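You operate a simulated robot arm through the tools that you are given. There is no shell and no other tool.

The job below is to be done with a simulated two-armed robot. You get a single attempt, and the scene is never put back.

JOB
Clear the fault at the control box and start the line in order.
Fine: main switch on, RESET, then FEED, SORTER, LIFT, so that nothing backs up; leave all three running.

It is judged by the outcome, as a careful person would: the job done as asked, and still so three seconds after it is handed in. It fails if anything else is knocked over, pushed out of place, dropped, spilled or broken.

ROBOT AND FRAMES
Two 7-joint arms with fingered hands on one trunk that stands fixed in place. Base frame: the origin is at the foot of the trunk, x ahead of it, y to its left, z up. Readings come in mm, rad, newtons and seconds.
The left shoulder is at [20, 269, 1197], the right one opposite. Payload 5 kg a hand.
Tool frame (each hand has its own): the origin (TCP) lies between the finger pads and is the grasp point; the fingertips stand 42 mm ahead of it; z points along the fingers, y is the line along which they close. Largest opening 208 mm; the body of the gripper starts 119 mm behind the TCP. The gripper is a hand of 4 fingers: y runs from the thumb to the fingers, the wrist lies at [0, 0, -317] in the tool frame, and closing takes about 1.5 s.
Orientation is told as [roll, pitch, yaw] about the base's x, y, z axes, in that order, counted from this pose: with the fingers straight down and closing along the base's y, the tool's x points along the base's -x, its y along +y and its z along -z.

CONTROLS
- The arms move only by the tool servo_tool. It takes "left_motion", "right_motion" or both (then of equal length, played together; a hand with none holds still); each is a list of rows, each a list of 7 numbers: the turn, a rotation vector about the tool's x, y, z in units of 60 degrees (1.0 is 60 degrees), then the shift along the tool's x, y, z in units of 400 mm (1.0 is 400 mm), then the closure, from 0 (fully open) to 1 (shut). In form: [[ax, ay, az, tx, ty, tz, jaw], ...]. A call has 1 to 20 rows; each row is the pose to reach, as a shift and turn from the pose commanded when the call began, along the tool's axes at that moment. A call with a number of a shift or a turn outside -1 to 1 is refused whole. Rows are played at 5 a second. More than 50 mm and 0.15 rad between two rows, or a gripper value outside its range, and nothing of the call is played. Where a pose cannot be reached the arm comes as near as it can. A force on the tool above 40 N (or 10 N above the force at the start of the call, whichever is more), or a blocked arm, ends the call early, and 0.2 s more pass. The fingers move at their own pace (about 153 mm/s each) and stop on an object; they squeeze with about 33 N. The grip force told is the motor's: it shows also when the fingers shut on nothing. Time passes only in rows, and 0.2 s behind the last, so rows that repeat a pose let the fingers close. The reply holds the time, the measured pose of the TCP, the force on the tool along the base axes, the opening and the grip force, in the units named above and with some noise, with the torque about the TCP (base axes, N m) and any sound that the robot's microphone picked up.
- Cameras (640 x 400 px; columns grow to the right, rows downward): "scene" is now at [163.4, -5.8, 1500]; the picture's right is [-0.06, -1.00, 0.00], its down [-0.20, 0.01, -0.98] and it looks along [0.98, -0.06, -0.20] (base axes); focal length 218 px, centre (320, 200). "left" rides on the left gripper at [-94, 1, -146] in its tool frame; the picture's right is [-0.01, -1.00, 0.00], its down [0.84, -0.01, -0.54] and it looks along [0.54, -0.01, 0.84] (tool axes); focal length 280 px, centre (320, 200). "right" rides on the right gripper at [94, 1, -146] in its tool frame; the picture's right is [-0.01, 1.00, 0.00], its down [-0.84, -0.01, -0.54] and it looks along [-0.54, -0.01, 0.84] (tool axes); focal length 280 px, centre (320, 200).
- snapshot(camera): a new picture of that camera. No time passes.
- lift_body(by): slides the trunk up (or, below 0, down) by that many mm; the arms and the scene camera ride with it, the base frame stays. It gives what a move gives, with no picture.
- grasp_type(shape, hand): the hand has 4 fingers and takes this shape, open, in about a second: jaw (thumb against the fingers, like two jaws); tri (thumb and two fingers); tip (a fingertip pinch); poke (one finger out to press); point (the index stretched); flat (the hand flat); cup (the hand cupped); fist (a fist). The gripper value then closes the fingers along that shape, each until it touches; the sizes above hold for jaw. It gives what a move gives, with no picture.
- aim_head(pan, tilt): turns the head with the scene camera to pan (to the left, within 1.396 rad either way) and tilt (down, from -0.506 to 1.204), counted from straight ahead of the robot. It gives what a move gives.
- point_at(camera, pixels): for up to 12 pixels [column, row] of the newest picture of that camera ("zoom" is the newest enlarged one), the place [x, y, z] in the base frame of the surface seen there, good to about 2 mm. No time passes.
- inspect(camera, box): a new picture of the part [left, top, right, bottom] of that camera's present view, enlarged. No time passes.
- job_done(): hands the job in; it is judged then, once.

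Leave the grippers open and the arms clear of the work at the hand-in unless told otherwise.

The tools are called as a command line: name --argument value ..., lists and objects as JSON in quotes. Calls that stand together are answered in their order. servo_tool: Moves the arms, as the interface text tells. Its arguments: {"type":"object","properties":{"left_motion":{"type":"array","items":{"type":"array","items":{"type":"number"}}},"right_motion":{"type":"array","items":{"type":"array","items":{"type":"number"}}}},"required":[]} The other tools are called the same way: lift_body (by) slides the trunk up or down; grasp_type (shape, hand) gives the hand a shape; aim_head (pan, tilt) turns the head that bears the scene camera; snapshot (camera) takes a picture; point_at (camera, pixels) gives the place of the surface under pixels of a picture; inspect (camera, box) takes an enlarged picture of a part of a camera's view; job_done () hands the job in.

At the start:

```text
clock: 0.0
left_ee_pos: [504.7, 267.0, 1525.6]
left_tool_rot: [-0.001, 0.0, 0.0]
left_contact_force: [1.2, -0.4, -0.2]
left_moment: [0.02, 0.01, 0.03]
left_gripper_width: 207.8
left_gripper_force: 0.1
left_shape: jaw
right_ee_pos: [519.7, -235.2, 1530.3]
right_tool_rot: [-0.001, -0.001, 0.001]
right_contact_force: [1.5, -1.1, 0.1]
right_moment: [0.0, 0.01, 0.04]
right_gripper_width: 207.9
right_gripper_force: 0.0
right_shape: jaw
trunk travel left (down, up): [-575.0, 46.0]
head pan, tilt: [-0.061, 0.197]
```

scene: 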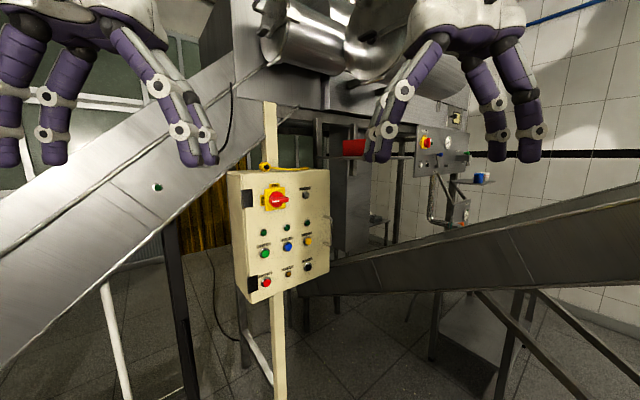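
right: 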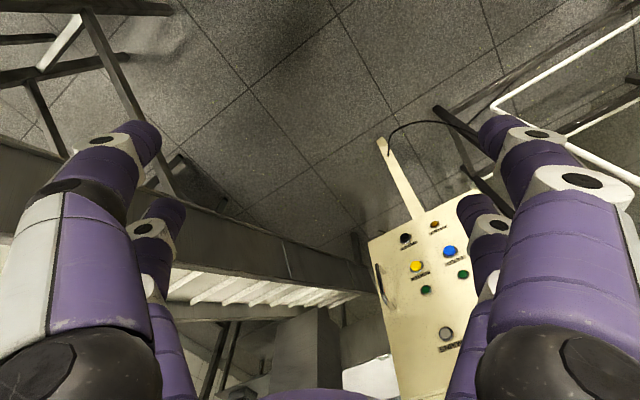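
left: 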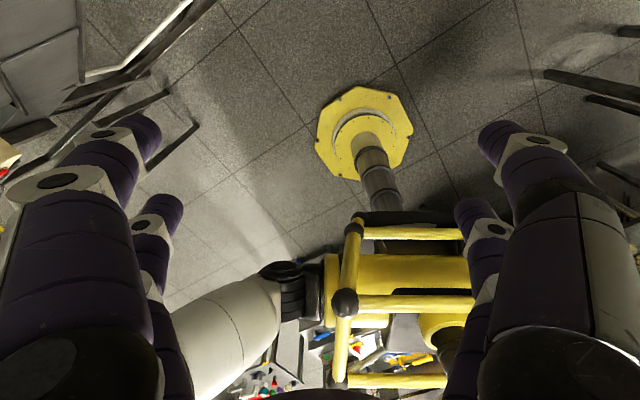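

I see a cream control box at about (282, 235) in the scene picture, with a red/yellow main switch at (277, 199) and several buttons. I'll enlarge it to read the labels.

inspect --camera "scene" --box '[222, 160, 342, 310]'

inspect --camera "scene" --box '[400, 100, 500, 230]'

```text
2.67 times, centred on (282, 235) of scene
```

zoom: 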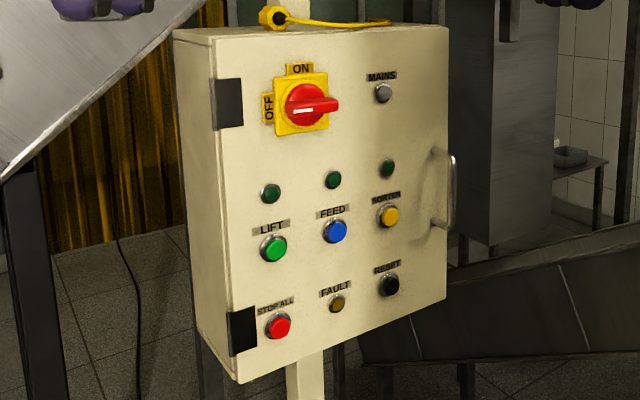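

```text
3.08 times, centred on (450, 165) of scene
```

zoom: 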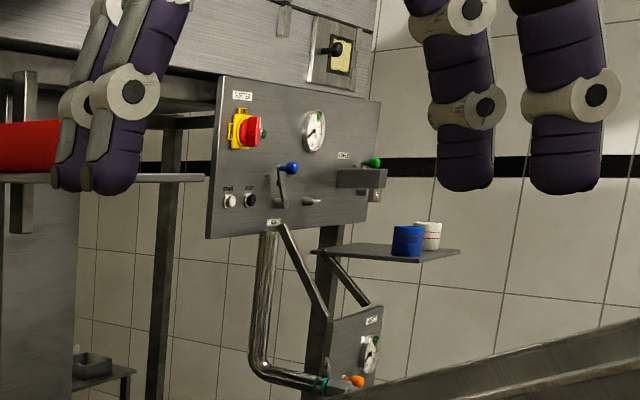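

The box reads: main switch (ON at top, OFF at left, white mark at OFF), MAINS lamp, LIFT (green), FEED (blue), SORTER (yellow), STOP ALL (red), FAULT lamp, RESET (black). Next I get closer zooms to confirm the labels and measure points.

inspect --camera "scene" --box '[256, 175, 320, 215]'

inspect --camera "scene" --box '[250, 225, 330, 295]'

```text
10.00 times, centred on (288, 195) of scene
```

zoom: 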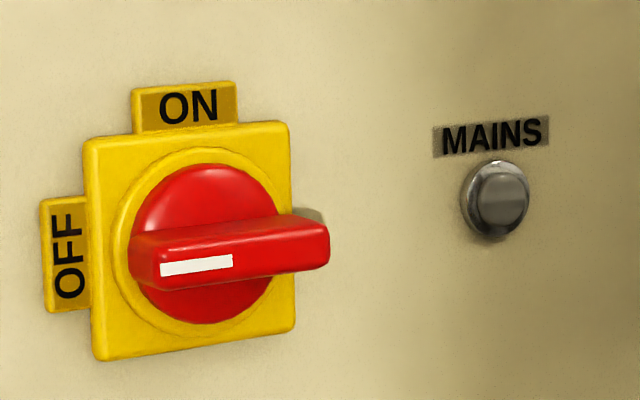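

```text
5.71 times, centred on (290, 260) of scene
```

zoom: 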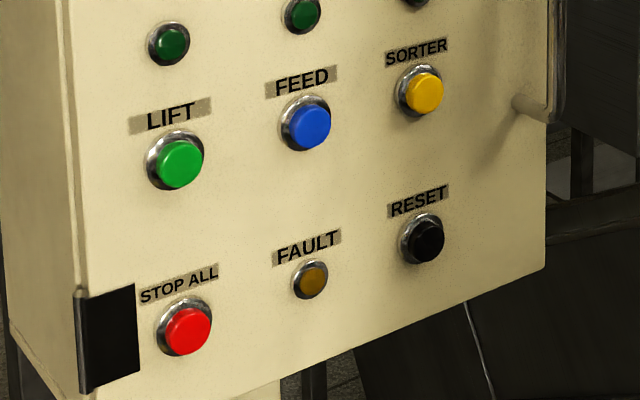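

Labels confirmed. I'll measure button caps and panel points from this zoom: LIFT cap (181,165), FEED cap (311,128), SORTER cap (425,94), RESET cap (429,241), STOP ALL cap (188,332), FAULT (313,280), and bare panel points.

point_at --camera "zoom" --pixels '[[181, 165], [311, 128], [425, 94], [429, 241], [188, 332], [313, 280], [110, 100], [500, 30], [500, 260], [110, 260], [240, 230], [360, 190]]'

inspect --camera "scene" --box '[256, 175, 320, 215]'

```text
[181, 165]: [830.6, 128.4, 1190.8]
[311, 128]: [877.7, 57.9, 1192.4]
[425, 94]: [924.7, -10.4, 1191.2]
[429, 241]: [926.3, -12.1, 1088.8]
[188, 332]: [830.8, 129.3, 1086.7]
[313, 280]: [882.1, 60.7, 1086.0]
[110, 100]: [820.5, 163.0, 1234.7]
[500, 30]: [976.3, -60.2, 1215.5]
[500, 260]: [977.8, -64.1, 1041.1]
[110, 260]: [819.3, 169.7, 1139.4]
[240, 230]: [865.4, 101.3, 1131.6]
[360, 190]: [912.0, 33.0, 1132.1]
```

```text
10.00 times, centred on (288, 195) of scene
```

zoom: 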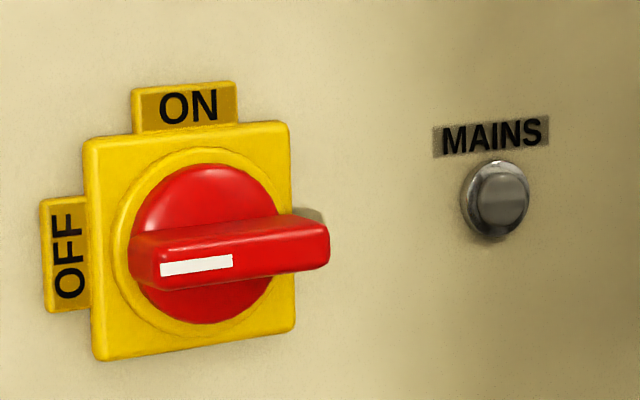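

Now the switch: handle ends (145,262), (325,245), mark (195,266), handle top edge, yellow plate corners, disc.

point_at --camera "zoom" --pixels '[[145, 268], [175, 268], [230, 261], [290, 252], [322, 246], [200, 232], [300, 222], [205, 190], [210, 305], [105, 160], [275, 310], [400, 300]]'

snapshot --camera "right"

```text
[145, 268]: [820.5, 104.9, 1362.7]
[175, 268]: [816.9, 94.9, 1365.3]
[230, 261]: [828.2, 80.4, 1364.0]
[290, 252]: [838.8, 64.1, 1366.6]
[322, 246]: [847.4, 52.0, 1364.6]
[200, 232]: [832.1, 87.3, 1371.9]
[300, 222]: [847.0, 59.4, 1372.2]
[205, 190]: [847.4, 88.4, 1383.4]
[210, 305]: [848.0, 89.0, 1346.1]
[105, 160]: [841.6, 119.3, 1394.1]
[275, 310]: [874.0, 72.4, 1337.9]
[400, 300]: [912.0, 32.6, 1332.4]
```

```text
taken
```

right: 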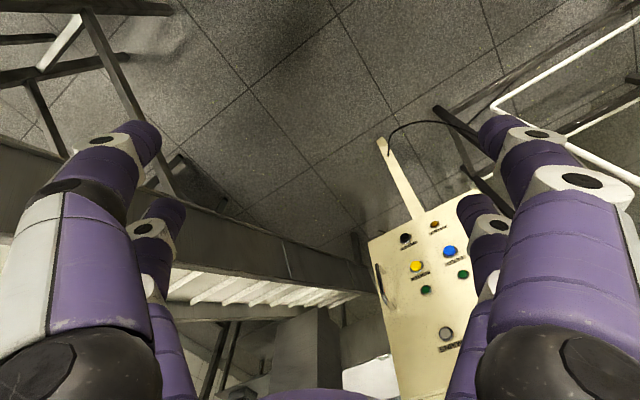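

The panel plane, button places and handle are measured. Now I check clearances around: the conveyor at right, the left chute, the cord and plug on top of the box, and the right-hand console.

snapshot --camera "scene"

point_at --camera "scene" --pixels '[[265, 167], [300, 171], [270, 120], [350, 148], [345, 265], [500, 240], [620, 200], [150, 190], [215, 145], [430, 150], [328, 235], [235, 175]]'

```text
taken
```

scene: 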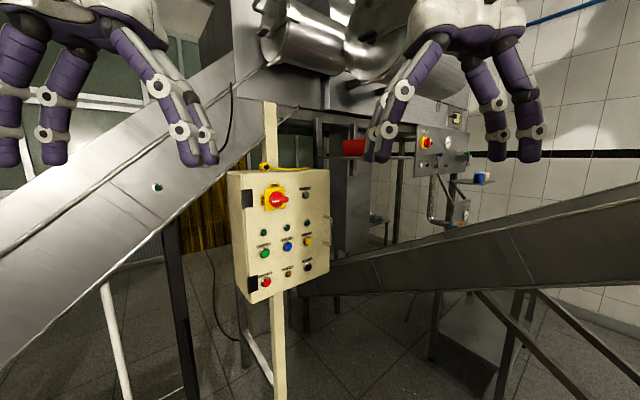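

```text
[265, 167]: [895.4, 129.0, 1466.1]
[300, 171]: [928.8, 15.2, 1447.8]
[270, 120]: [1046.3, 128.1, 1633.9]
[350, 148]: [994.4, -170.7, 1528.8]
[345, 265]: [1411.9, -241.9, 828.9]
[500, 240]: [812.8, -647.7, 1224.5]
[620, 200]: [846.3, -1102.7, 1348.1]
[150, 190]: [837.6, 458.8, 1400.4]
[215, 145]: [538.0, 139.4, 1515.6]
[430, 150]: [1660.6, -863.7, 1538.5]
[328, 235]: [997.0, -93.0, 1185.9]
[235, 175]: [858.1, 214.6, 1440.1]
```

The way in front of the panel is clear. The panel's outward normal is about (-0.82, -0.57, 0), so the right arm faces it well. I'll begin turning the right hand from fingers-down toward the panel, while moving it forward and down (first half of the turn).

servo_tool --right_motion '[[-0.0284, -0.0906, -0.0284, -0.0259, 0.0328, 0.0259, 0], [-0.0568, -0.1811, -0.0568, -0.0519, 0.0656, 0.0519, 0], [-0.0852, -0.2717, -0.0852, -0.0778, 0.0984, 0.0778, 0], [-0.1136, -0.3623, -0.1136, -0.1038, 0.1313, 0.1038, 0], [-0.142, -0.4528, -0.142, -0.1297, 0.1641, 0.1297, 0], [-0.1704, -0.5434, -0.1704, -0.1556, 0.1969, 0.1556, 0], [-0.1988, -0.6339, -0.1988, -0.1816, 0.2297, 0.1816, 0], [-0.2272, -0.7245, -0.2272, -0.2075, 0.2625, 0.2075, 0]]'

```text
clock: 1.8
left_ee_pos: [506.1, 266.9, 1526.0]
left_tool_rot: [0.0, -0.002, 0.0]
left_contact_force: [-0.3, -0.2, -0.5]
left_moment: [0.04, 0.08, -0.03]
left_gripper_width: 207.9
left_gripper_force: 0.2
left_shape: jaw
right_ee_pos: [604.3, -130.8, 1444.1]
right_tool_rot: [0.182, -0.779, 0.177]
right_contact_force: [1.3, -0.2, 0.1]
right_moment: [0.06, 0.05, 0.05]
right_gripper_width: 207.7
right_gripper_force: 0.1
right_shape: jaw
trunk travel left (down, up): [-575.0, 46.0]
head pan, tilt: [-0.061, 0.197]
```

The arm followed well and there's no contact. Second half of the same turn, ending with the fingers pointing at the panel about 150 mm short of the switch.

servo_tool --right_motion '[[-0.0284, -0.0906, -0.0284, -0.0049, 0.0207, 0.0438, 0], [-0.0568, -0.1811, -0.0568, -0.0098, 0.0414, 0.0877, 0], [-0.0852, -0.2717, -0.0852, -0.0147, 0.0621, 0.1315, 0], [-0.1136, -0.3623, -0.1136, -0.0196, 0.0828, 0.1753, 0], [-0.142, -0.4528, -0.142, -0.0244, 0.1035, 0.2192, 0], [-0.1704, -0.5434, -0.1704, -0.0293, 0.1242, 0.263, 0], [-0.1988, -0.6339, -0.1988, -0.0342, 0.1449, 0.3069, 0], [-0.2272, -0.7245, -0.2272, -0.0391, 0.1656, 0.3507, 0]]'

snapshot --camera "scene"

snapshot --camera "right"

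```text
clock: 3.6
left_ee_pos: [506.6, 267.3, 1524.5]
left_tool_rot: [0.0, 0.002, 0.0]
left_contact_force: [1.5, 0.0, -1.6]
left_moment: [0.07, 0.19, 0.04]
left_gripper_width: 208.0
left_gripper_force: 0.0
left_shape: jaw
right_ee_pos: [686.9, -24.4, 1368.1]
right_tool_rot: [2.81, -1.569, -2.206]
right_contact_force: [0.3, -0.4, 1.3]
right_moment: [-0.13, 0.17, 0.09]
right_gripper_width: 207.7
right_gripper_force: 0.1
right_shape: jaw
trunk travel left (down, up): [-575.0, 46.0]
head pan, tilt: [-0.061, 0.197]
```

```text
taken
```

scene: 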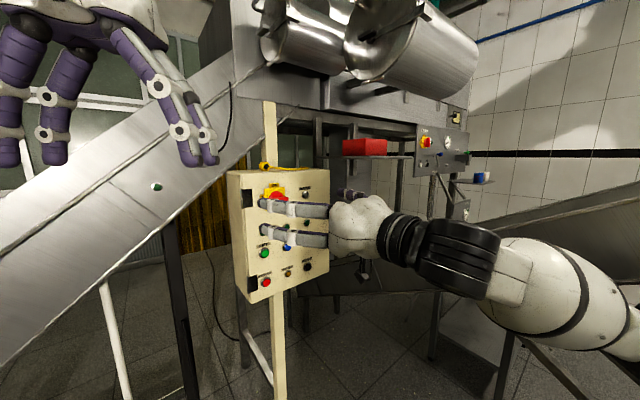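

```text
taken
```

right: 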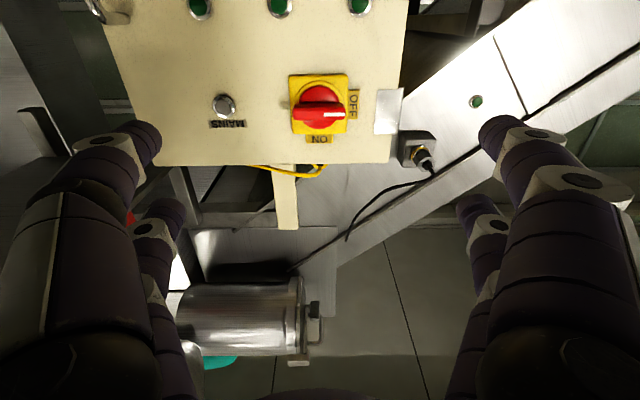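

The hand now faces the panel. In the upside-down right picture the switch is at (320,108) and I see two fingers on each side. I measure the fingertips at (145,140), (165,212), (495,130), (470,208), and the switch again.

point_at --camera "right" --pixels '[[150, 135], [165, 210], [490, 130], [470, 207], [345, 115], [300, 115], [320, 92], [320, 122], [325, 115], [293, 78], [347, 132], [224, 106]]'

inspect --camera "right" --box '[200, 60, 420, 180]'

```text
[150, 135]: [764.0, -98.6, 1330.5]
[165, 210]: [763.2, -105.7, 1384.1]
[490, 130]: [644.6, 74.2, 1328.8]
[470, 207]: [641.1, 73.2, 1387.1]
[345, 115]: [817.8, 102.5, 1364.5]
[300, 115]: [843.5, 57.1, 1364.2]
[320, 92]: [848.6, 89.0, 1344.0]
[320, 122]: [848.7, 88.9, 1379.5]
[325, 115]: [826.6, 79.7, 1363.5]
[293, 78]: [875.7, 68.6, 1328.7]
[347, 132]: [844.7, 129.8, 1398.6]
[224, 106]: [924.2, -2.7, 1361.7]
```

```text
2.91 times, centred on (310, 120) of right
```

zoom: 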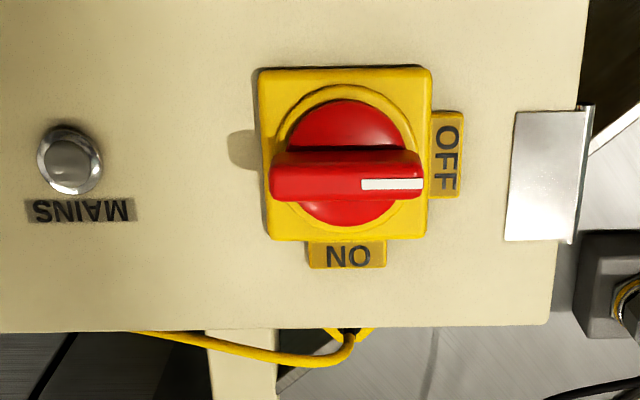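

Fingers sit at about ±27 mm across, which suits the 60 mm handle. I now roll the hand −90° about its pointing axis so the fingers close vertically on the horizontal handle (first −45°), also pre-closing the jaw partway.

servo_tool --right_motion '[[0, 0, -0.125, 0, 0, 0, 0.1], [0, 0, -0.25, 0, 0, 0, 0.2], [0, 0, -0.375, 0, 0, 0, 0.3], [0, 0, -0.5, 0, 0, 0, 0.4], [0, 0, -0.625, 0, 0, 0, 0.5], [0, 0, -0.75, 0, 0, 0, 0.6]]'

servo_tool --right_motion '[[0, 0, -0.125, 0, 0, 0, 0.6], [0, 0, -0.25, 0, 0, 0, 0.6], [0, 0, -0.375, 0, 0, 0, 0.6], [0, 0, -0.5, 0, 0, 0, 0.6], [0, 0, -0.625, 0, 0, 0, 0.6], [0, 0, -0.75, 0, 0, 0, 0.6], [0, 0, -0.75, 0, 0, 0, 0.6]]'

snapshot --camera "right"

snapshot --camera "scene"

```text
clock: 5.0
left_ee_pos: [504.7, 267.5, 1525.3]
left_tool_rot: [0.0, 0.001, 0.001]
left_contact_force: [-1.1, -0.2, 0.2]
left_moment: [0.0, -0.01, -0.02]
left_gripper_width: 207.8
left_gripper_force: 0.1
left_shape: jaw
right_ee_pos: [685.7, -24.5, 1368.5]
right_tool_rot: [-1.571, -0.784, 2.177]
right_contact_force: [0.2, -0.7, 0.1]
right_moment: [-0.02, 0.03, -0.02]
right_gripper_width: 83.8
right_gripper_force: 0.2
right_shape: jaw
trunk travel left (down, up): [-575.0, 46.0]
head pan, tilt: [-0.061, 0.197]
```

```text
clock: 6.6
left_ee_pos: [505.2, 266.9, 1526.0]
left_tool_rot: [-0.001, 0.001, 0.0]
left_contact_force: [-0.6, 0.3, -0.1]
left_moment: [0.01, -0.01, -0.01]
left_gripper_width: 207.8
left_gripper_force: 0.0
left_shape: jaw
right_ee_pos: [685.7, -25.2, 1367.0]
right_tool_rot: [-1.57, 0.001, 2.177]
right_contact_force: [0.1, 1.0, -0.1]
right_moment: [-0.04, 0.01, -0.04]
right_gripper_width: 83.5
right_gripper_force: 0.0
right_shape: jaw
trunk travel left (down, up): [-575.0, 46.0]
head pan, tilt: [-0.061, 0.197]
```

```text
taken
```

right: 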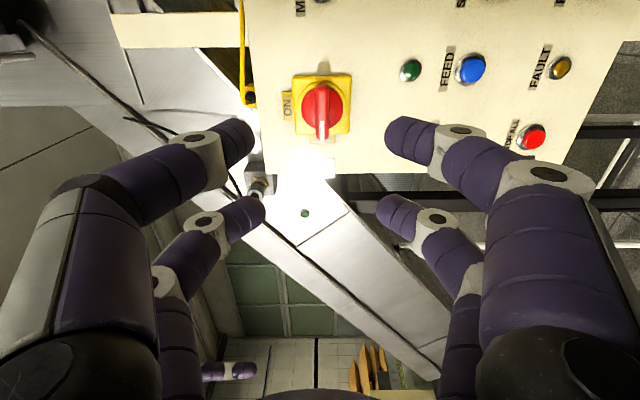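

```text
taken
```

scene: 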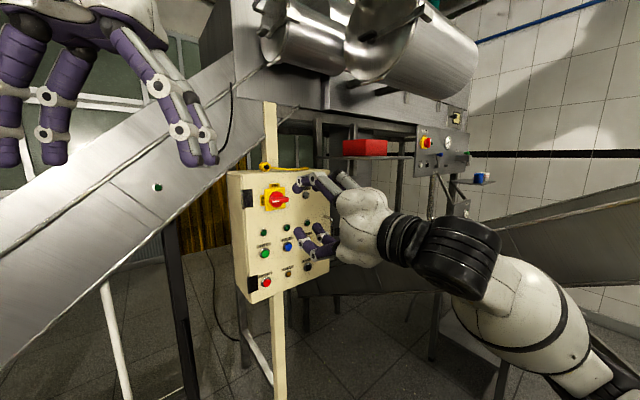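

Orientation is right: pointing axis (0.822, 0.570, 0) and the jaw line is vertical, opening 83 mm. In the right picture (rotated; world-up is left) the handle at (322,112) sits between the fingertips. I measure the fingertips and the handle once more before approaching.

point_at --camera "right" --pixels '[[243, 128], [255, 205], [393, 128], [386, 203], [322, 100], [322, 135], [318, 120], [327, 120], [305, 105], [340, 110], [298, 78], [348, 132]]'

inspect --camera "right" --box '[220, 40, 420, 240]'

```text
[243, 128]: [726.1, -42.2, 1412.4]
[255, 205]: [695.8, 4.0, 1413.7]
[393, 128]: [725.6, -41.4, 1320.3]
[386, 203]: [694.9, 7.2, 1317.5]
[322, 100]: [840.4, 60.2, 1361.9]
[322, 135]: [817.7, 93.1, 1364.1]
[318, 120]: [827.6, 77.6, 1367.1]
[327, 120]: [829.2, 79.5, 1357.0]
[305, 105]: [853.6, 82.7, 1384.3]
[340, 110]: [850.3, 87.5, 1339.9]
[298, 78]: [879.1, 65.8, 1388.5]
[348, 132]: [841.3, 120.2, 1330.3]
```

```text
2.00 times, centred on (320, 140) of right
```

zoom: 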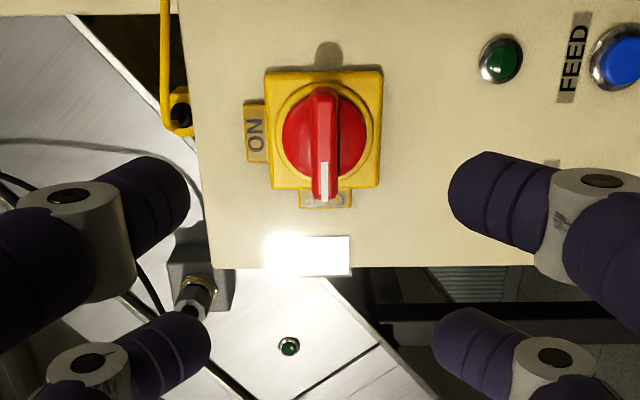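

Handle centre is at about z 1364, slightly below my TCP. I advance 125 mm along the pointing axis with a small correction (2.5 mm down, 1 mm left), staying short of the handle, then look.

servo_tool --right_motion '[[0, 0, 0, -0.0005, 0.001, 0.052, 0.6], [0, 0, 0, -0.001, 0.002, 0.104, 0.6], [0, 0, 0, -0.0015, 0.0035, 0.156, 0.6], [0, 0, 0, -0.002, 0.005, 0.208, 0.6], [0, 0, 0, -0.0025, 0.006, 0.26, 0.6], [0, 0, 0, -0.0025, 0.006, 0.3125, 0.6]]'

snapshot --camera "right"

inspect --camera "scene" --box '[222, 150, 382, 250]'

```text
clock: 8.0
left_ee_pos: [505.8, 267.7, 1526.3]
left_tool_rot: [-0.001, 0.0, 0.001]
left_contact_force: [-0.9, -0.1, 0.8]
left_moment: [-0.05, -0.01, 0.01]
left_gripper_width: 208.2
left_gripper_force: 0.1
left_shape: jaw
right_ee_pos: [787.0, 49.7, 1368.1]
right_tool_rot: [-1.57, 0.0, 2.179]
right_contact_force: [0.2, 0.2, 0.2]
right_moment: [0.0, 0.0, 0.01]
right_gripper_width: 83.9
right_gripper_force: 0.0
right_shape: jaw
trunk travel left (down, up): [-575.0, 46.0]
head pan, tilt: [-0.061, 0.197]
```

```text
taken
```

right: 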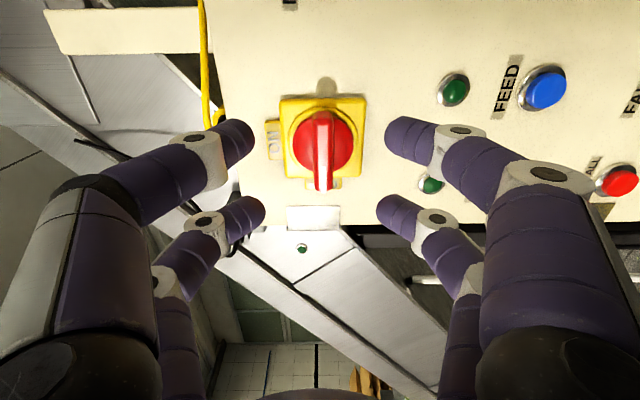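

```text
4.00 times, centred on (302, 200) of scene
```

zoom: 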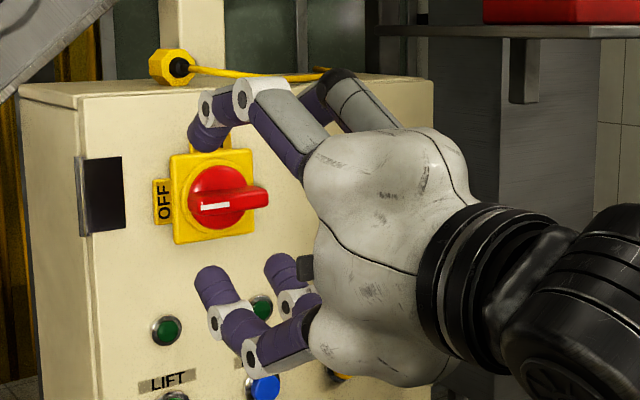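

No contact so far. TCP is at u≈407.5, z≈1368; the handle centre is at u≈410, z≈1364.5. I advance 20 mm more with a correction of +2 mm right and 3.5 mm down, then narrow the jaw to about 40 mm.

servo_tool --right_motion '[[0, 0, 0, 0.002, 0.004, 0.015, 0.6], [0, 0, 0, 0.005, 0.008, 0.03, 0.6], [0, 0, 0, 0.005, 0.008, 0.05, 0.65], [0, 0, 0, 0.005, 0.008, 0.05, 0.72], [0, 0, 0, 0.005, 0.008, 0.05, 0.78], [0, 0, 0, 0.005, 0.008, 0.05, 0.78]]'

snapshot --camera "right"

inspect --camera "scene" --box '[238, 165, 334, 225]'

```text
clock: 9.4
left_ee_pos: [504.5, 266.3, 1525.8]
left_tool_rot: [0.0, 0.0, -0.001]
left_contact_force: [-0.3, -0.7, 0.1]
left_moment: [0.0, -0.01, -0.01]
left_gripper_width: 207.7
left_gripper_force: 0.0
left_shape: jaw
right_ee_pos: [803.1, 57.7, 1363.8]
right_tool_rot: [-1.571, 0.0, 2.176]
right_contact_force: [-0.1, -0.2, 0.0]
right_moment: [0.0, -0.05, 0.04]
right_gripper_width: 46.5
right_gripper_force: 0.1
right_shape: jaw
trunk travel left (down, up): [-575.0, 46.0]
head pan, tilt: [-0.061, 0.197]
```

```text
taken
```

right: 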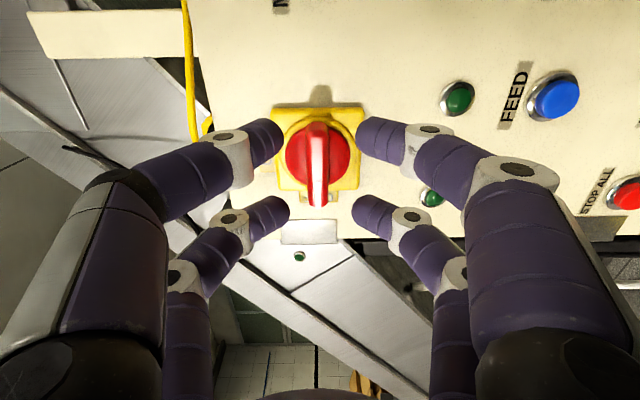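

```text
6.67 times, centred on (286, 195) of scene
```

zoom: 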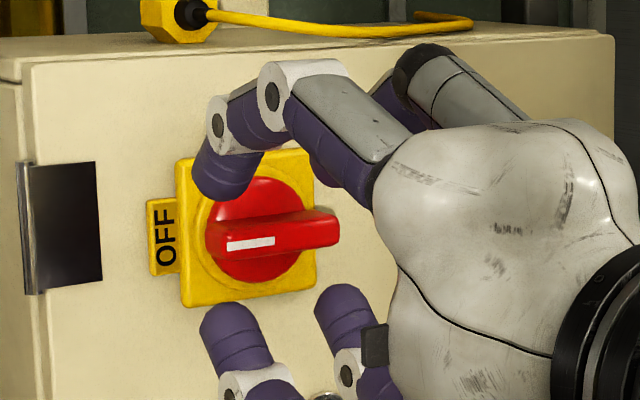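

The fingers straddle the handle with no contact: TCP u≈410, z≈1364. I measure where the tips stand relative to the handle and disc: tips at (270,128), (283,210), (368,127), (362,208).

point_at --camera "right" --pixels '[[272, 124], [284, 208], [364, 124], [358, 203], [318, 190], [318, 140], [340, 150], [280, 115]]'

```text
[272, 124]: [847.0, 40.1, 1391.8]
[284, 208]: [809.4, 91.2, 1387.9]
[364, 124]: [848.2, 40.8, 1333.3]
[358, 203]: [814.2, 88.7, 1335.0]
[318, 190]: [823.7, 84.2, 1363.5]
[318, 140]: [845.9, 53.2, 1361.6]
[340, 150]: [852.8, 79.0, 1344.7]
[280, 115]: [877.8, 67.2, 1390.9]
```

Tips are near the handle's front plane and about ±29 mm from centre, so they will take the handle near both ends. I advance another 10 mm (staying clear of the red disc) and close on the handle.

servo_tool --right_motion '[[0, 0, 0, 0, 0, 0.0125, 0.78], [0, 0, 0, 0, 0, 0.025, 0.78], [0, 0, 0, 0, 0, 0.025, 0.83], [0, 0, 0, 0, 0, 0.025, 0.87], [0, 0, 0, 0, 0, 0.025, 0.9], [0, 0, 0, 0, 0, 0.025, 0.93], [0, 0, 0, 0, 0, 0.025, 0.93]]'

snapshot --camera "right"

inspect --camera "scene" --box '[238, 165, 334, 225]'

```text
clock: 11.0
left_ee_pos: [504.7, 267.3, 1526.8]
left_tool_rot: [0.001, -0.001, 0.0]
left_contact_force: [-0.7, -0.6, -0.4]
left_moment: [0.01, 0.02, 0.0]
left_gripper_width: 207.8
left_gripper_force: 0.1
left_shape: jaw
right_ee_pos: [812.9, 62.9, 1363.1]
right_tool_rot: [-1.571, -0.001, 2.179]
right_contact_force: [-0.3, 0.2, 1.8]
right_moment: [0.02, -0.08, -0.03]
right_gripper_width: 15.0
right_gripper_force: 0.1
right_shape: jaw
trunk travel left (down, up): [-575.0, 46.0]
head pan, tilt: [-0.061, 0.197]
```

```text
taken
```

right: 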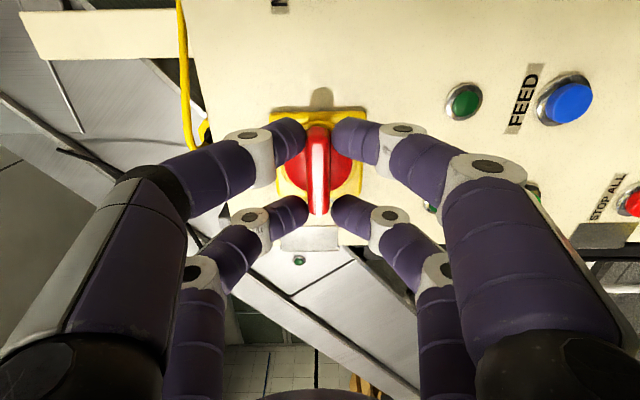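

```text
6.67 times, centred on (286, 195) of scene
```

zoom: 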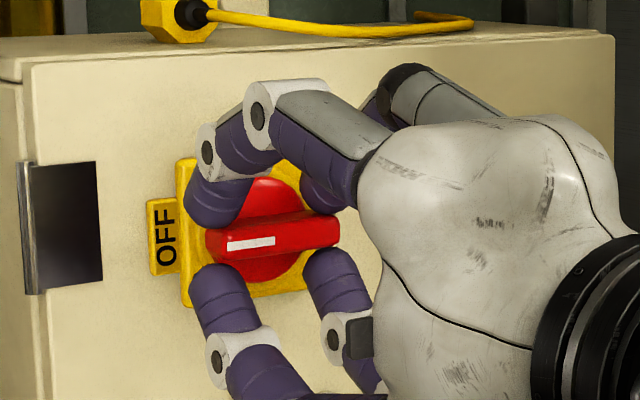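

The fingers lie just off the handle at both ends, opening 15 mm. Now I close fully to grip it.

servo_tool --right_motion '[[0, 0, 0, 0, 0, 0, 0.96], [0, 0, 0, 0, 0, 0, 1.0], [0, 0, 0, 0, 0, 0, 1.0], [0, 0, 0, 0, 0, 0, 1.0]]'

snapshot --camera "right"

```text
clock: 12.0
left_ee_pos: [505.0, 266.7, 1526.0]
left_tool_rot: [0.001, 0.0, 0.001]
left_contact_force: [-0.7, 0.6, 0.2]
left_moment: [-0.02, 0.02, -0.01]
left_gripper_width: 207.8
left_gripper_force: 0.1
left_shape: jaw
right_ee_pos: [813.9, 64.7, 1363.6]
right_tool_rot: [-1.57, 0.001, 2.176]
right_contact_force: [3.9, 1.4, 1.5]
right_moment: [-0.12, 0.22, -0.37]
right_gripper_width: 11.3
right_gripper_force: 32.8
right_shape: jaw
trunk travel left (down, up): [-575.0, 46.0]
head pan, tilt: [-0.061, 0.197]
```

```text
taken
```

right: 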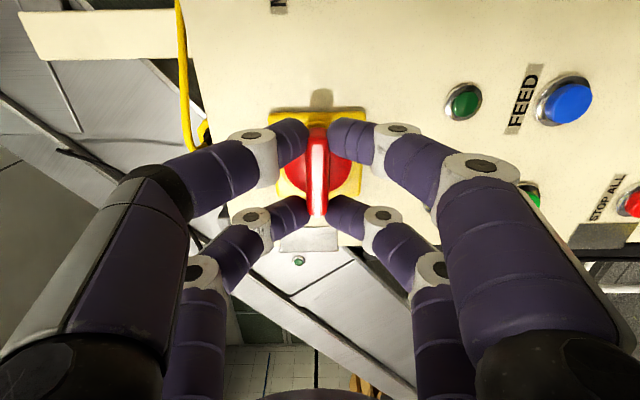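

Grip holds at 11.3 mm opening, 33 N. Now I turn clockwise (positive about the tool's z) from OFF toward ON: first 54°.

servo_tool --right_motion '[[0, 0, 0.1, 0, 0, 0, 1.0], [0, 0, 0.2, 0, 0, 0, 1.0], [0, 0, 0.3, 0, 0, 0, 1.0], [0, 0, 0.4, 0, 0, 0, 1.0], [0, 0, 0.5, 0, 0, 0, 1.0], [0, 0, 0.6, 0, 0, 0, 1.0], [0, 0, 0.7, 0, 0, 0, 1.0], [0, 0, 0.8, 0, 0, 0, 1.0], [0, 0, 0.9, 0, 0, 0, 1.0]]'

snapshot --camera "right"

inspect --camera "scene" --box '[238, 165, 334, 225]'

```text
clock: 14.0
left_ee_pos: [504.7, 267.4, 1525.4]
left_tool_rot: [0.0, -0.002, 0.0]
left_contact_force: [0.4, 0.8, 0.4]
left_moment: [-0.03, 0.02, -0.01]
left_gripper_width: 207.9
left_gripper_force: 0.1
left_shape: jaw
right_ee_pos: [811.7, 64.4, 1364.5]
right_tool_rot: [-1.576, -0.944, 2.183]
right_contact_force: [9.2, 5.2, 28.7]
right_moment: [0.29, -0.55, -0.47]
right_gripper_width: 11.0
right_gripper_force: 33.1
right_shape: jaw
trunk travel left (down, up): [-575.0, 46.0]
head pan, tilt: [-0.061, 0.197]
```

```text
taken
```

right: 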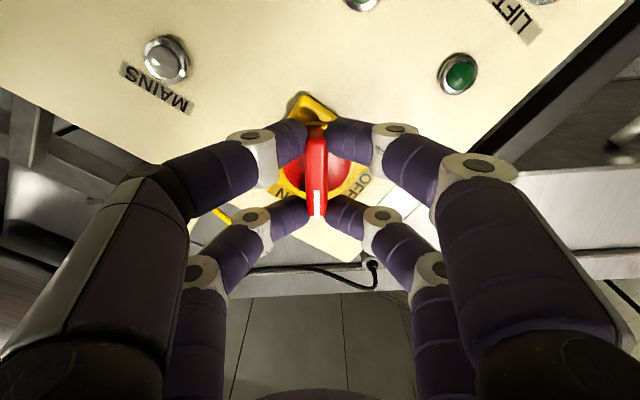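

```text
6.67 times, centred on (286, 195) of scene
```

zoom: 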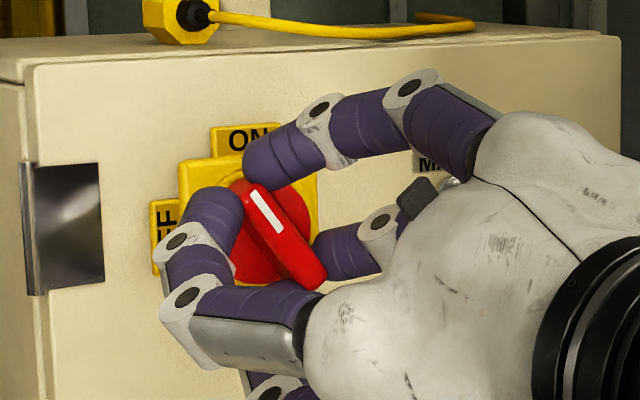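

The handle is turning with the hand (about 54° now). The tool feels 29 N upward, so the pivot is slightly above my axis; I ease 1.5 mm up while turning the remaining 36°.

servo_tool --right_motion '[[0, 0, 0, -0.0015, -0.0011, 0, 1.0], [0, 0, 0.05, -0.003, -0.0022, 0, 1.0], [0, 0, 0.15, -0.003, -0.0022, 0, 1.0], [0, 0, 0.25, -0.003, -0.0022, 0, 1.0], [0, 0, 0.35, -0.003, -0.0022, 0, 1.0], [0, 0, 0.45, -0.003, -0.0022, 0, 1.0], [0, 0, 0.55, -0.003, -0.0022, 0, 1.0], [0, 0, 0.6, -0.003, -0.0022, 0, 1.0]]'

snapshot --camera "right"

inspect --camera "scene" --box '[238, 165, 334, 225]'

```text
clock: 15.8
left_ee_pos: [503.7, 266.3, 1526.0]
left_tool_rot: [0.001, 0.001, 0.001]
left_contact_force: [0.1, 0.1, 0.2]
left_moment: [0.0, -0.03, -0.02]
left_gripper_width: 207.8
left_gripper_force: 0.0
left_shape: jaw
right_ee_pos: [811.3, 63.7, 1365.8]
right_tool_rot: [2.932, -1.568, -2.328]
right_contact_force: [13.4, 5.5, 34.0]
right_moment: [0.36, -1.03, -0.27]
right_gripper_width: 10.6
right_gripper_force: 32.5
right_shape: jaw
trunk travel left (down, up): [-575.0, 46.0]
head pan, tilt: [-0.061, 0.197]
```

```text
taken
```

right: 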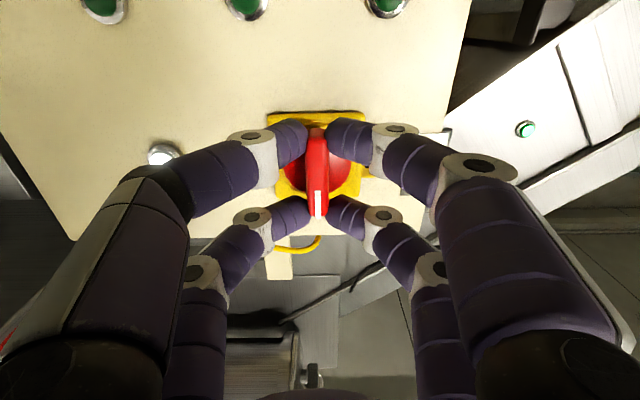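

```text
6.67 times, centred on (286, 195) of scene
```

zoom: 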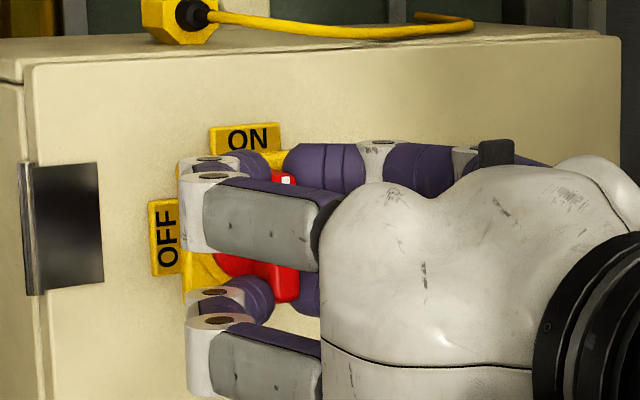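

The handle is vertical at ON and the MAINS lamp at (162,155) in the right picture is bright. I open the jaw to let go, then back off 60 mm and look.

servo_tool --right_motion '[[0, 0, 0, 0, 0, 0, 0.9], [0, 0, 0, 0, 0, 0, 0.8], [0, 0, 0, 0, 0, 0, 0.7], [0, 0, 0, 0, 0, 0, 0.6], [0, 0, 0, 0, 0, 0, 0.6], [0, 0, 0, 0, 0, -0.05, 0.6], [0, 0, 0, 0, 0, -0.1, 0.6], [0, 0, 0, 0, 0, -0.15, 0.6], [0, 0, 0, 0, 0, -0.225, 0.6], [0, 0, 0, 0, 0, -0.3, 0.6]]'

snapshot --camera "right"

inspect --camera "scene" --box '[222, 160, 342, 310]'

```text
clock: 18.0
left_ee_pos: [504.7, 265.8, 1525.7]
left_tool_rot: [0.0, 0.0, 0.001]
left_contact_force: [-0.4, -1.1, 1.0]
left_moment: [0.04, 0.0, -0.01]
left_gripper_width: 207.4
left_gripper_force: 0.1
left_shape: jaw
right_ee_pos: [716.3, -6.0, 1366.0]
right_tool_rot: [0.791, -1.568, -0.186]
right_contact_force: [-0.4, -0.3, -1.3]
right_moment: [0.03, 0.01, 0.0]
right_gripper_width: 82.8
right_gripper_force: 0.1
right_shape: jaw
trunk travel left (down, up): [-575.0, 46.0]
head pan, tilt: [-0.061, 0.197]
```

```text
taken
```

right: 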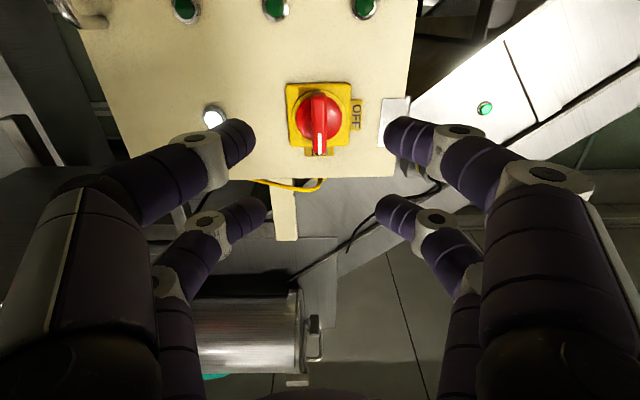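

```text
2.67 times, centred on (282, 235) of scene
```

zoom: 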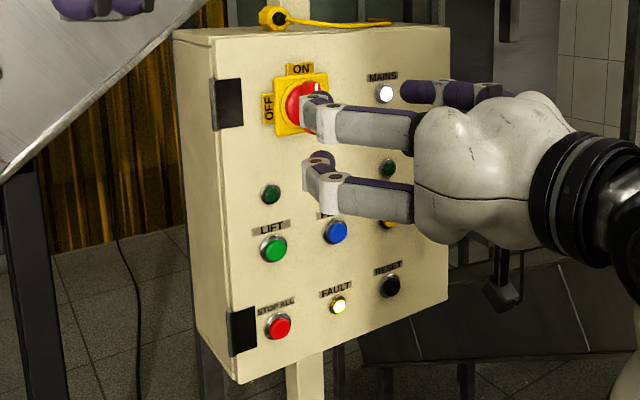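

MAINS is lit white and FAULT is lit yellow; the handle's mark points to ON. The hand is clear. Now I shape the right hand for pressing with one finger.

grasp_type --hand "right" --shape "poke"

snapshot --camera "right"

snapshot --camera "scene"

```text
clock: 18.9
left_ee_pos: [505.5, 267.9, 1526.7]
left_tool_rot: [0.0, 0.001, -0.001]
left_contact_force: [0.8, 0.7, -0.2]
left_moment: [0.02, -0.01, 0.02]
left_gripper_width: 207.8
left_gripper_force: 0.1
left_shape: jaw
right_ee_pos: [714.8, -4.3, 1365.3]
right_tool_rot: [1.034, -1.571, -0.425]
right_contact_force: [-0.8, 0.1, -1.0]
right_moment: [0.02, -0.02, 0.01]
right_gripper_width: 0.0
right_gripper_force: 0.0
right_shape: poke
trunk travel left (down, up): [-575.0, 46.0]
head pan, tilt: [-0.061, 0.197]
```

```text
taken
```

right: 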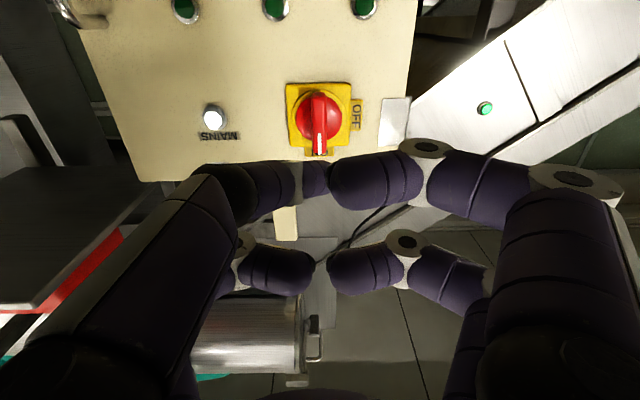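

```text
taken
```

scene: 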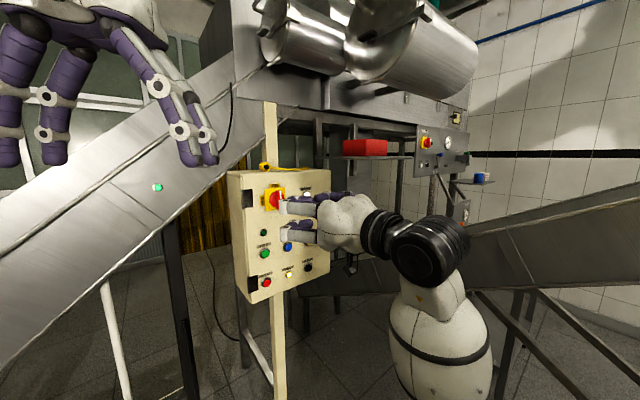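

The fingers seem to be still on the way into the shape. I hold still for a moment and look again.

servo_tool --right_motion '[[0, 0, 0, 0, 0, 0, 0], [0, 0, 0, 0, 0, 0, 0], [0, 0, 0, 0, 0, 0, 0]]'

snapshot --camera "right"

inspect --camera "scene" --box '[230, 160, 390, 280]'

```text
clock: 19.7
left_ee_pos: [505.2, 267.5, 1526.0]
left_tool_rot: [0.001, 0.001, -0.002]
left_contact_force: [0.2, -0.3, -0.1]
left_moment: [0.0, 0.02, 0.04]
left_gripper_width: 207.8
left_gripper_force: 0.1
left_shape: jaw
right_ee_pos: [717.1, -4.4, 1365.0]
right_tool_rot: [1.081, -1.571, -0.472]
right_contact_force: [-0.4, -0.2, 0.1]
right_moment: [-0.02, -0.02, 0.01]
right_gripper_width: 0.1
right_gripper_force: 0.2
right_shape: poke
trunk travel left (down, up): [-575.0, 46.0]
head pan, tilt: [-0.061, 0.197]
```

```text
taken
```

right: 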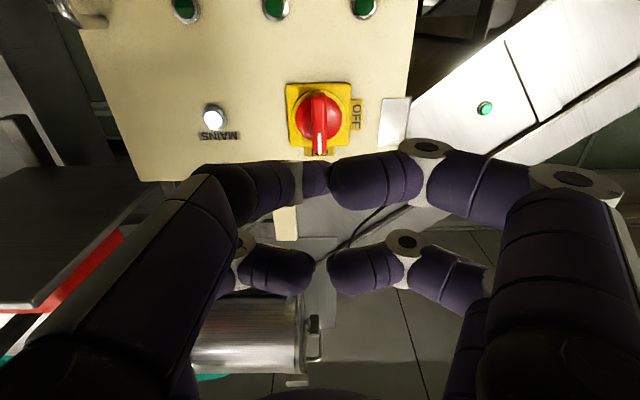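

```text
3.33 times, centred on (310, 220) of scene
```

zoom: 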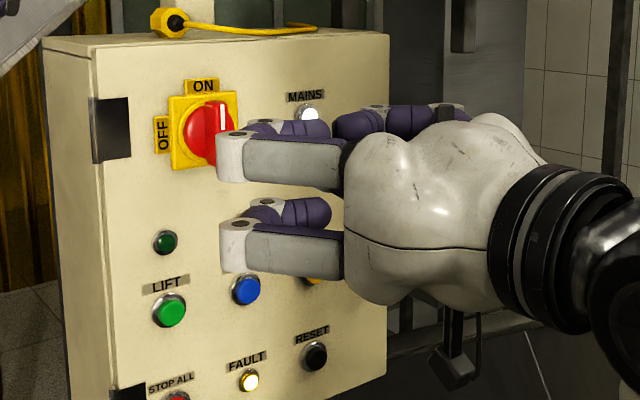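

In this "poke" shape no single finger clearly stands out — all look bent. I try the "point" shape (index stretched) instead.

grasp_type --hand "right" --shape "point"

snapshot --camera "right"

inspect --camera "scene" --box '[230, 160, 390, 280]'

```text
clock: 20.6
left_ee_pos: [505.1, 266.6, 1526.1]
left_tool_rot: [0.0, -0.002, 0.0]
left_contact_force: [0.4, -0.1, -0.3]
left_moment: [0.01, 0.03, 0.0]
left_gripper_width: 207.8
left_gripper_force: 0.0
left_shape: jaw
right_ee_pos: [714.9, -4.3, 1364.0]
right_tool_rot: [1.098, -1.571, -0.49]
right_contact_force: [0.0, 1.7, 0.1]
right_moment: [0.0, -0.03, -0.04]
right_gripper_width: 201.8
right_gripper_force: 0.0
right_shape: point
trunk travel left (down, up): [-575.0, 46.0]
head pan, tilt: [-0.061, 0.197]
```

```text
taken
```

right: 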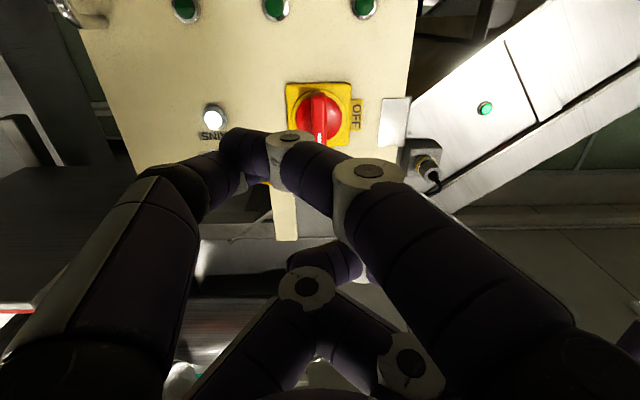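

```text
3.33 times, centred on (310, 220) of scene
```

zoom: 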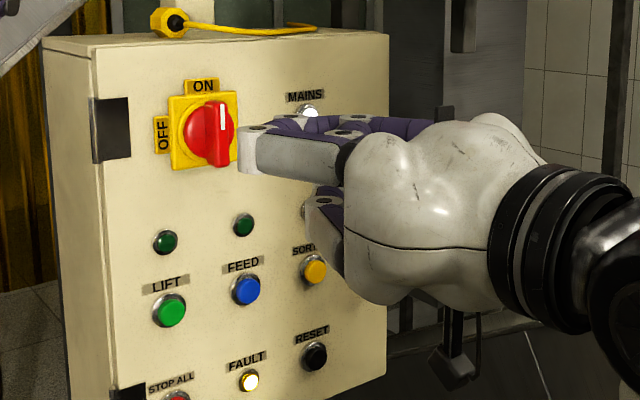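

The hand is mid-change. I hold with value 0 for a second and look again.

servo_tool --right_motion '[[0, 0, 0, 0, 0, 0, 0], [0, 0, 0, 0, 0, 0, 0], [0, 0, 0, 0, 0, 0, 0], [0, 0, 0, 0, 0, 0, 0], [0, 0, 0, 0, 0, 0, 0]]'

snapshot --camera "right"

inspect --camera "scene" --box '[230, 160, 390, 280]'

```text
clock: 21.8
left_ee_pos: [504.6, 267.1, 1525.4]
left_tool_rot: [0.001, -0.002, -0.001]
left_contact_force: [-1.0, -0.4, -0.1]
left_moment: [0.01, -0.01, -0.03]
left_gripper_width: 207.9
left_gripper_force: 0.0
left_shape: jaw
right_ee_pos: [715.2, -4.7, 1365.9]
right_tool_rot: [1.063, -1.57, -0.457]
right_contact_force: [1.0, 0.5, 0.7]
right_moment: [0.01, 0.0, -0.02]
right_gripper_width: 201.5
right_gripper_force: 0.1
right_shape: point
trunk travel left (down, up): [-575.0, 46.0]
head pan, tilt: [-0.061, 0.197]
```

```text
taken
```

right: 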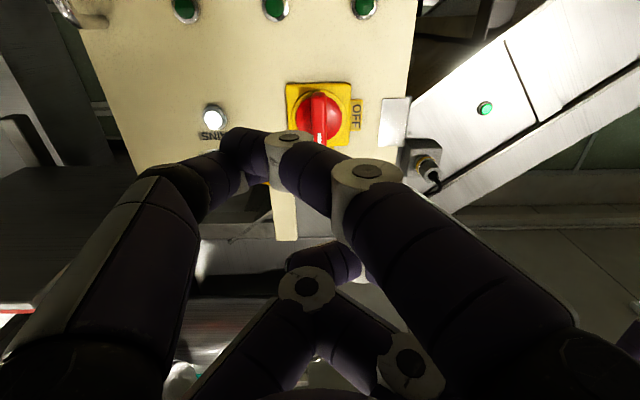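

```text
3.33 times, centred on (310, 220) of scene
```

zoom: 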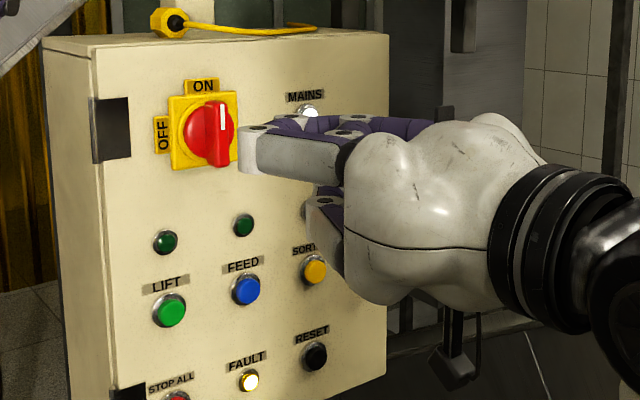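

I measure the finger segments in this "point" shape to find which digit stands furthest ahead.

point_at --camera "right" --pixels '[[368, 172], [345, 170], [290, 137], [275, 140], [240, 142], [215, 165], [305, 285], [330, 255], [405, 360], [200, 185], [150, 200], [310, 180]]'

inspect --camera "right" --box '[120, 100, 480, 325]'

```text
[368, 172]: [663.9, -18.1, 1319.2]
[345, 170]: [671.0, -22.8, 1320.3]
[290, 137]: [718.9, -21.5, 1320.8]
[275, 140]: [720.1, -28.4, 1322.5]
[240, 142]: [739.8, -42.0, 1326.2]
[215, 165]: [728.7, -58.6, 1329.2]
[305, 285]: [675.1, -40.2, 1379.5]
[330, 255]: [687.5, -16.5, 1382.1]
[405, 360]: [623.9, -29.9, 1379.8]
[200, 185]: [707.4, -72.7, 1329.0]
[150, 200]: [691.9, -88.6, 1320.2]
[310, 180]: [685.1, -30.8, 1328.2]
```

```text
1.78 times, centred on (300, 212) of right
```

zoom: 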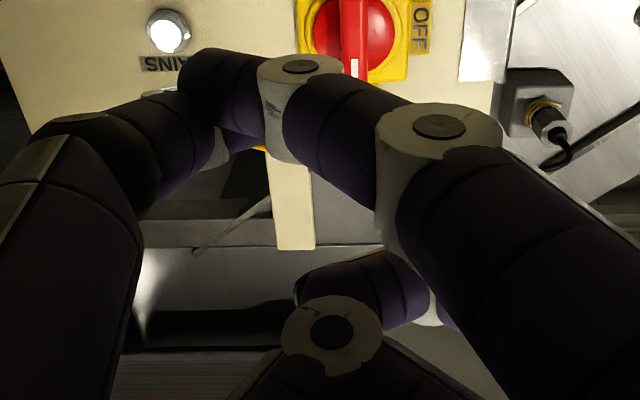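

In "point" at value 0 the index slants across toward the thumb rather than along the pointing axis. I try what the closure value does in this shape.

servo_tool --right_motion '[[0, 0, 0, 0, 0, 0, 0.3], [0, 0, 0, 0, 0, 0, 0.6], [0, 0, 0, 0, 0, 0, 1.0], [0, 0, 0, 0, 0, 0, 1.0], [0, 0, 0, 0, 0, 0, 1.0], [0, 0, 0, 0, 0, 0, 1.0], [0, 0, 0, 0, 0, 0, 1.0]]'

snapshot --camera "right"

inspect --camera "scene" --box '[230, 160, 390, 280]'

```text
clock: 23.4
left_ee_pos: [504.7, 266.8, 1526.5]
left_tool_rot: [0.0, 0.001, 0.001]
left_contact_force: [-0.2, 0.4, 0.3]
left_moment: [0.01, -0.03, 0.0]
left_gripper_width: 207.6
left_gripper_force: 0.1
left_shape: jaw
right_ee_pos: [715.0, -3.9, 1365.3]
right_tool_rot: [1.062, -1.569, -0.455]
right_contact_force: [0.1, 1.3, 0.1]
right_moment: [0.03, -0.01, -0.06]
right_gripper_width: 0.0
right_gripper_force: 0.0
right_shape: point
trunk travel left (down, up): [-575.0, 46.0]
head pan, tilt: [-0.061, 0.197]
```

```text
taken
```

right: 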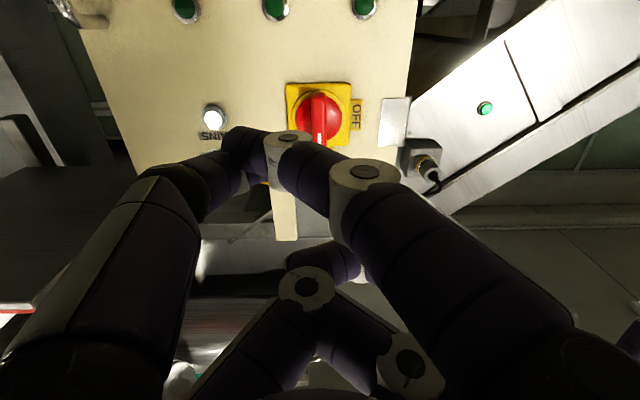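

```text
3.33 times, centred on (310, 220) of scene
```

zoom: 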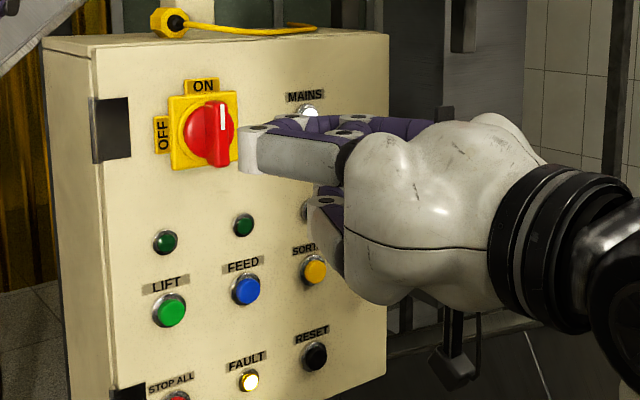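

The value changes nothing in this shape. I measure the hand parts as seen from the head in this last enlarged view.

point_at --camera "zoom" --pixels '[[247, 150], [257, 129], [300, 125], [350, 133], [300, 155], [400, 128], [325, 200], [320, 225], [340, 240], [318, 190]]'

```text
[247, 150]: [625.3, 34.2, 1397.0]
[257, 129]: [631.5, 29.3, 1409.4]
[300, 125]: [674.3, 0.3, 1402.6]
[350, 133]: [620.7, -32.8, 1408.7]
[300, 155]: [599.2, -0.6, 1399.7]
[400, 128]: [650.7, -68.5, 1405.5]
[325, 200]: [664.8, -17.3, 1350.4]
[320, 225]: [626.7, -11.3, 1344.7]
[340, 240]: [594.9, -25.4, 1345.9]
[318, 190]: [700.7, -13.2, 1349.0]
```

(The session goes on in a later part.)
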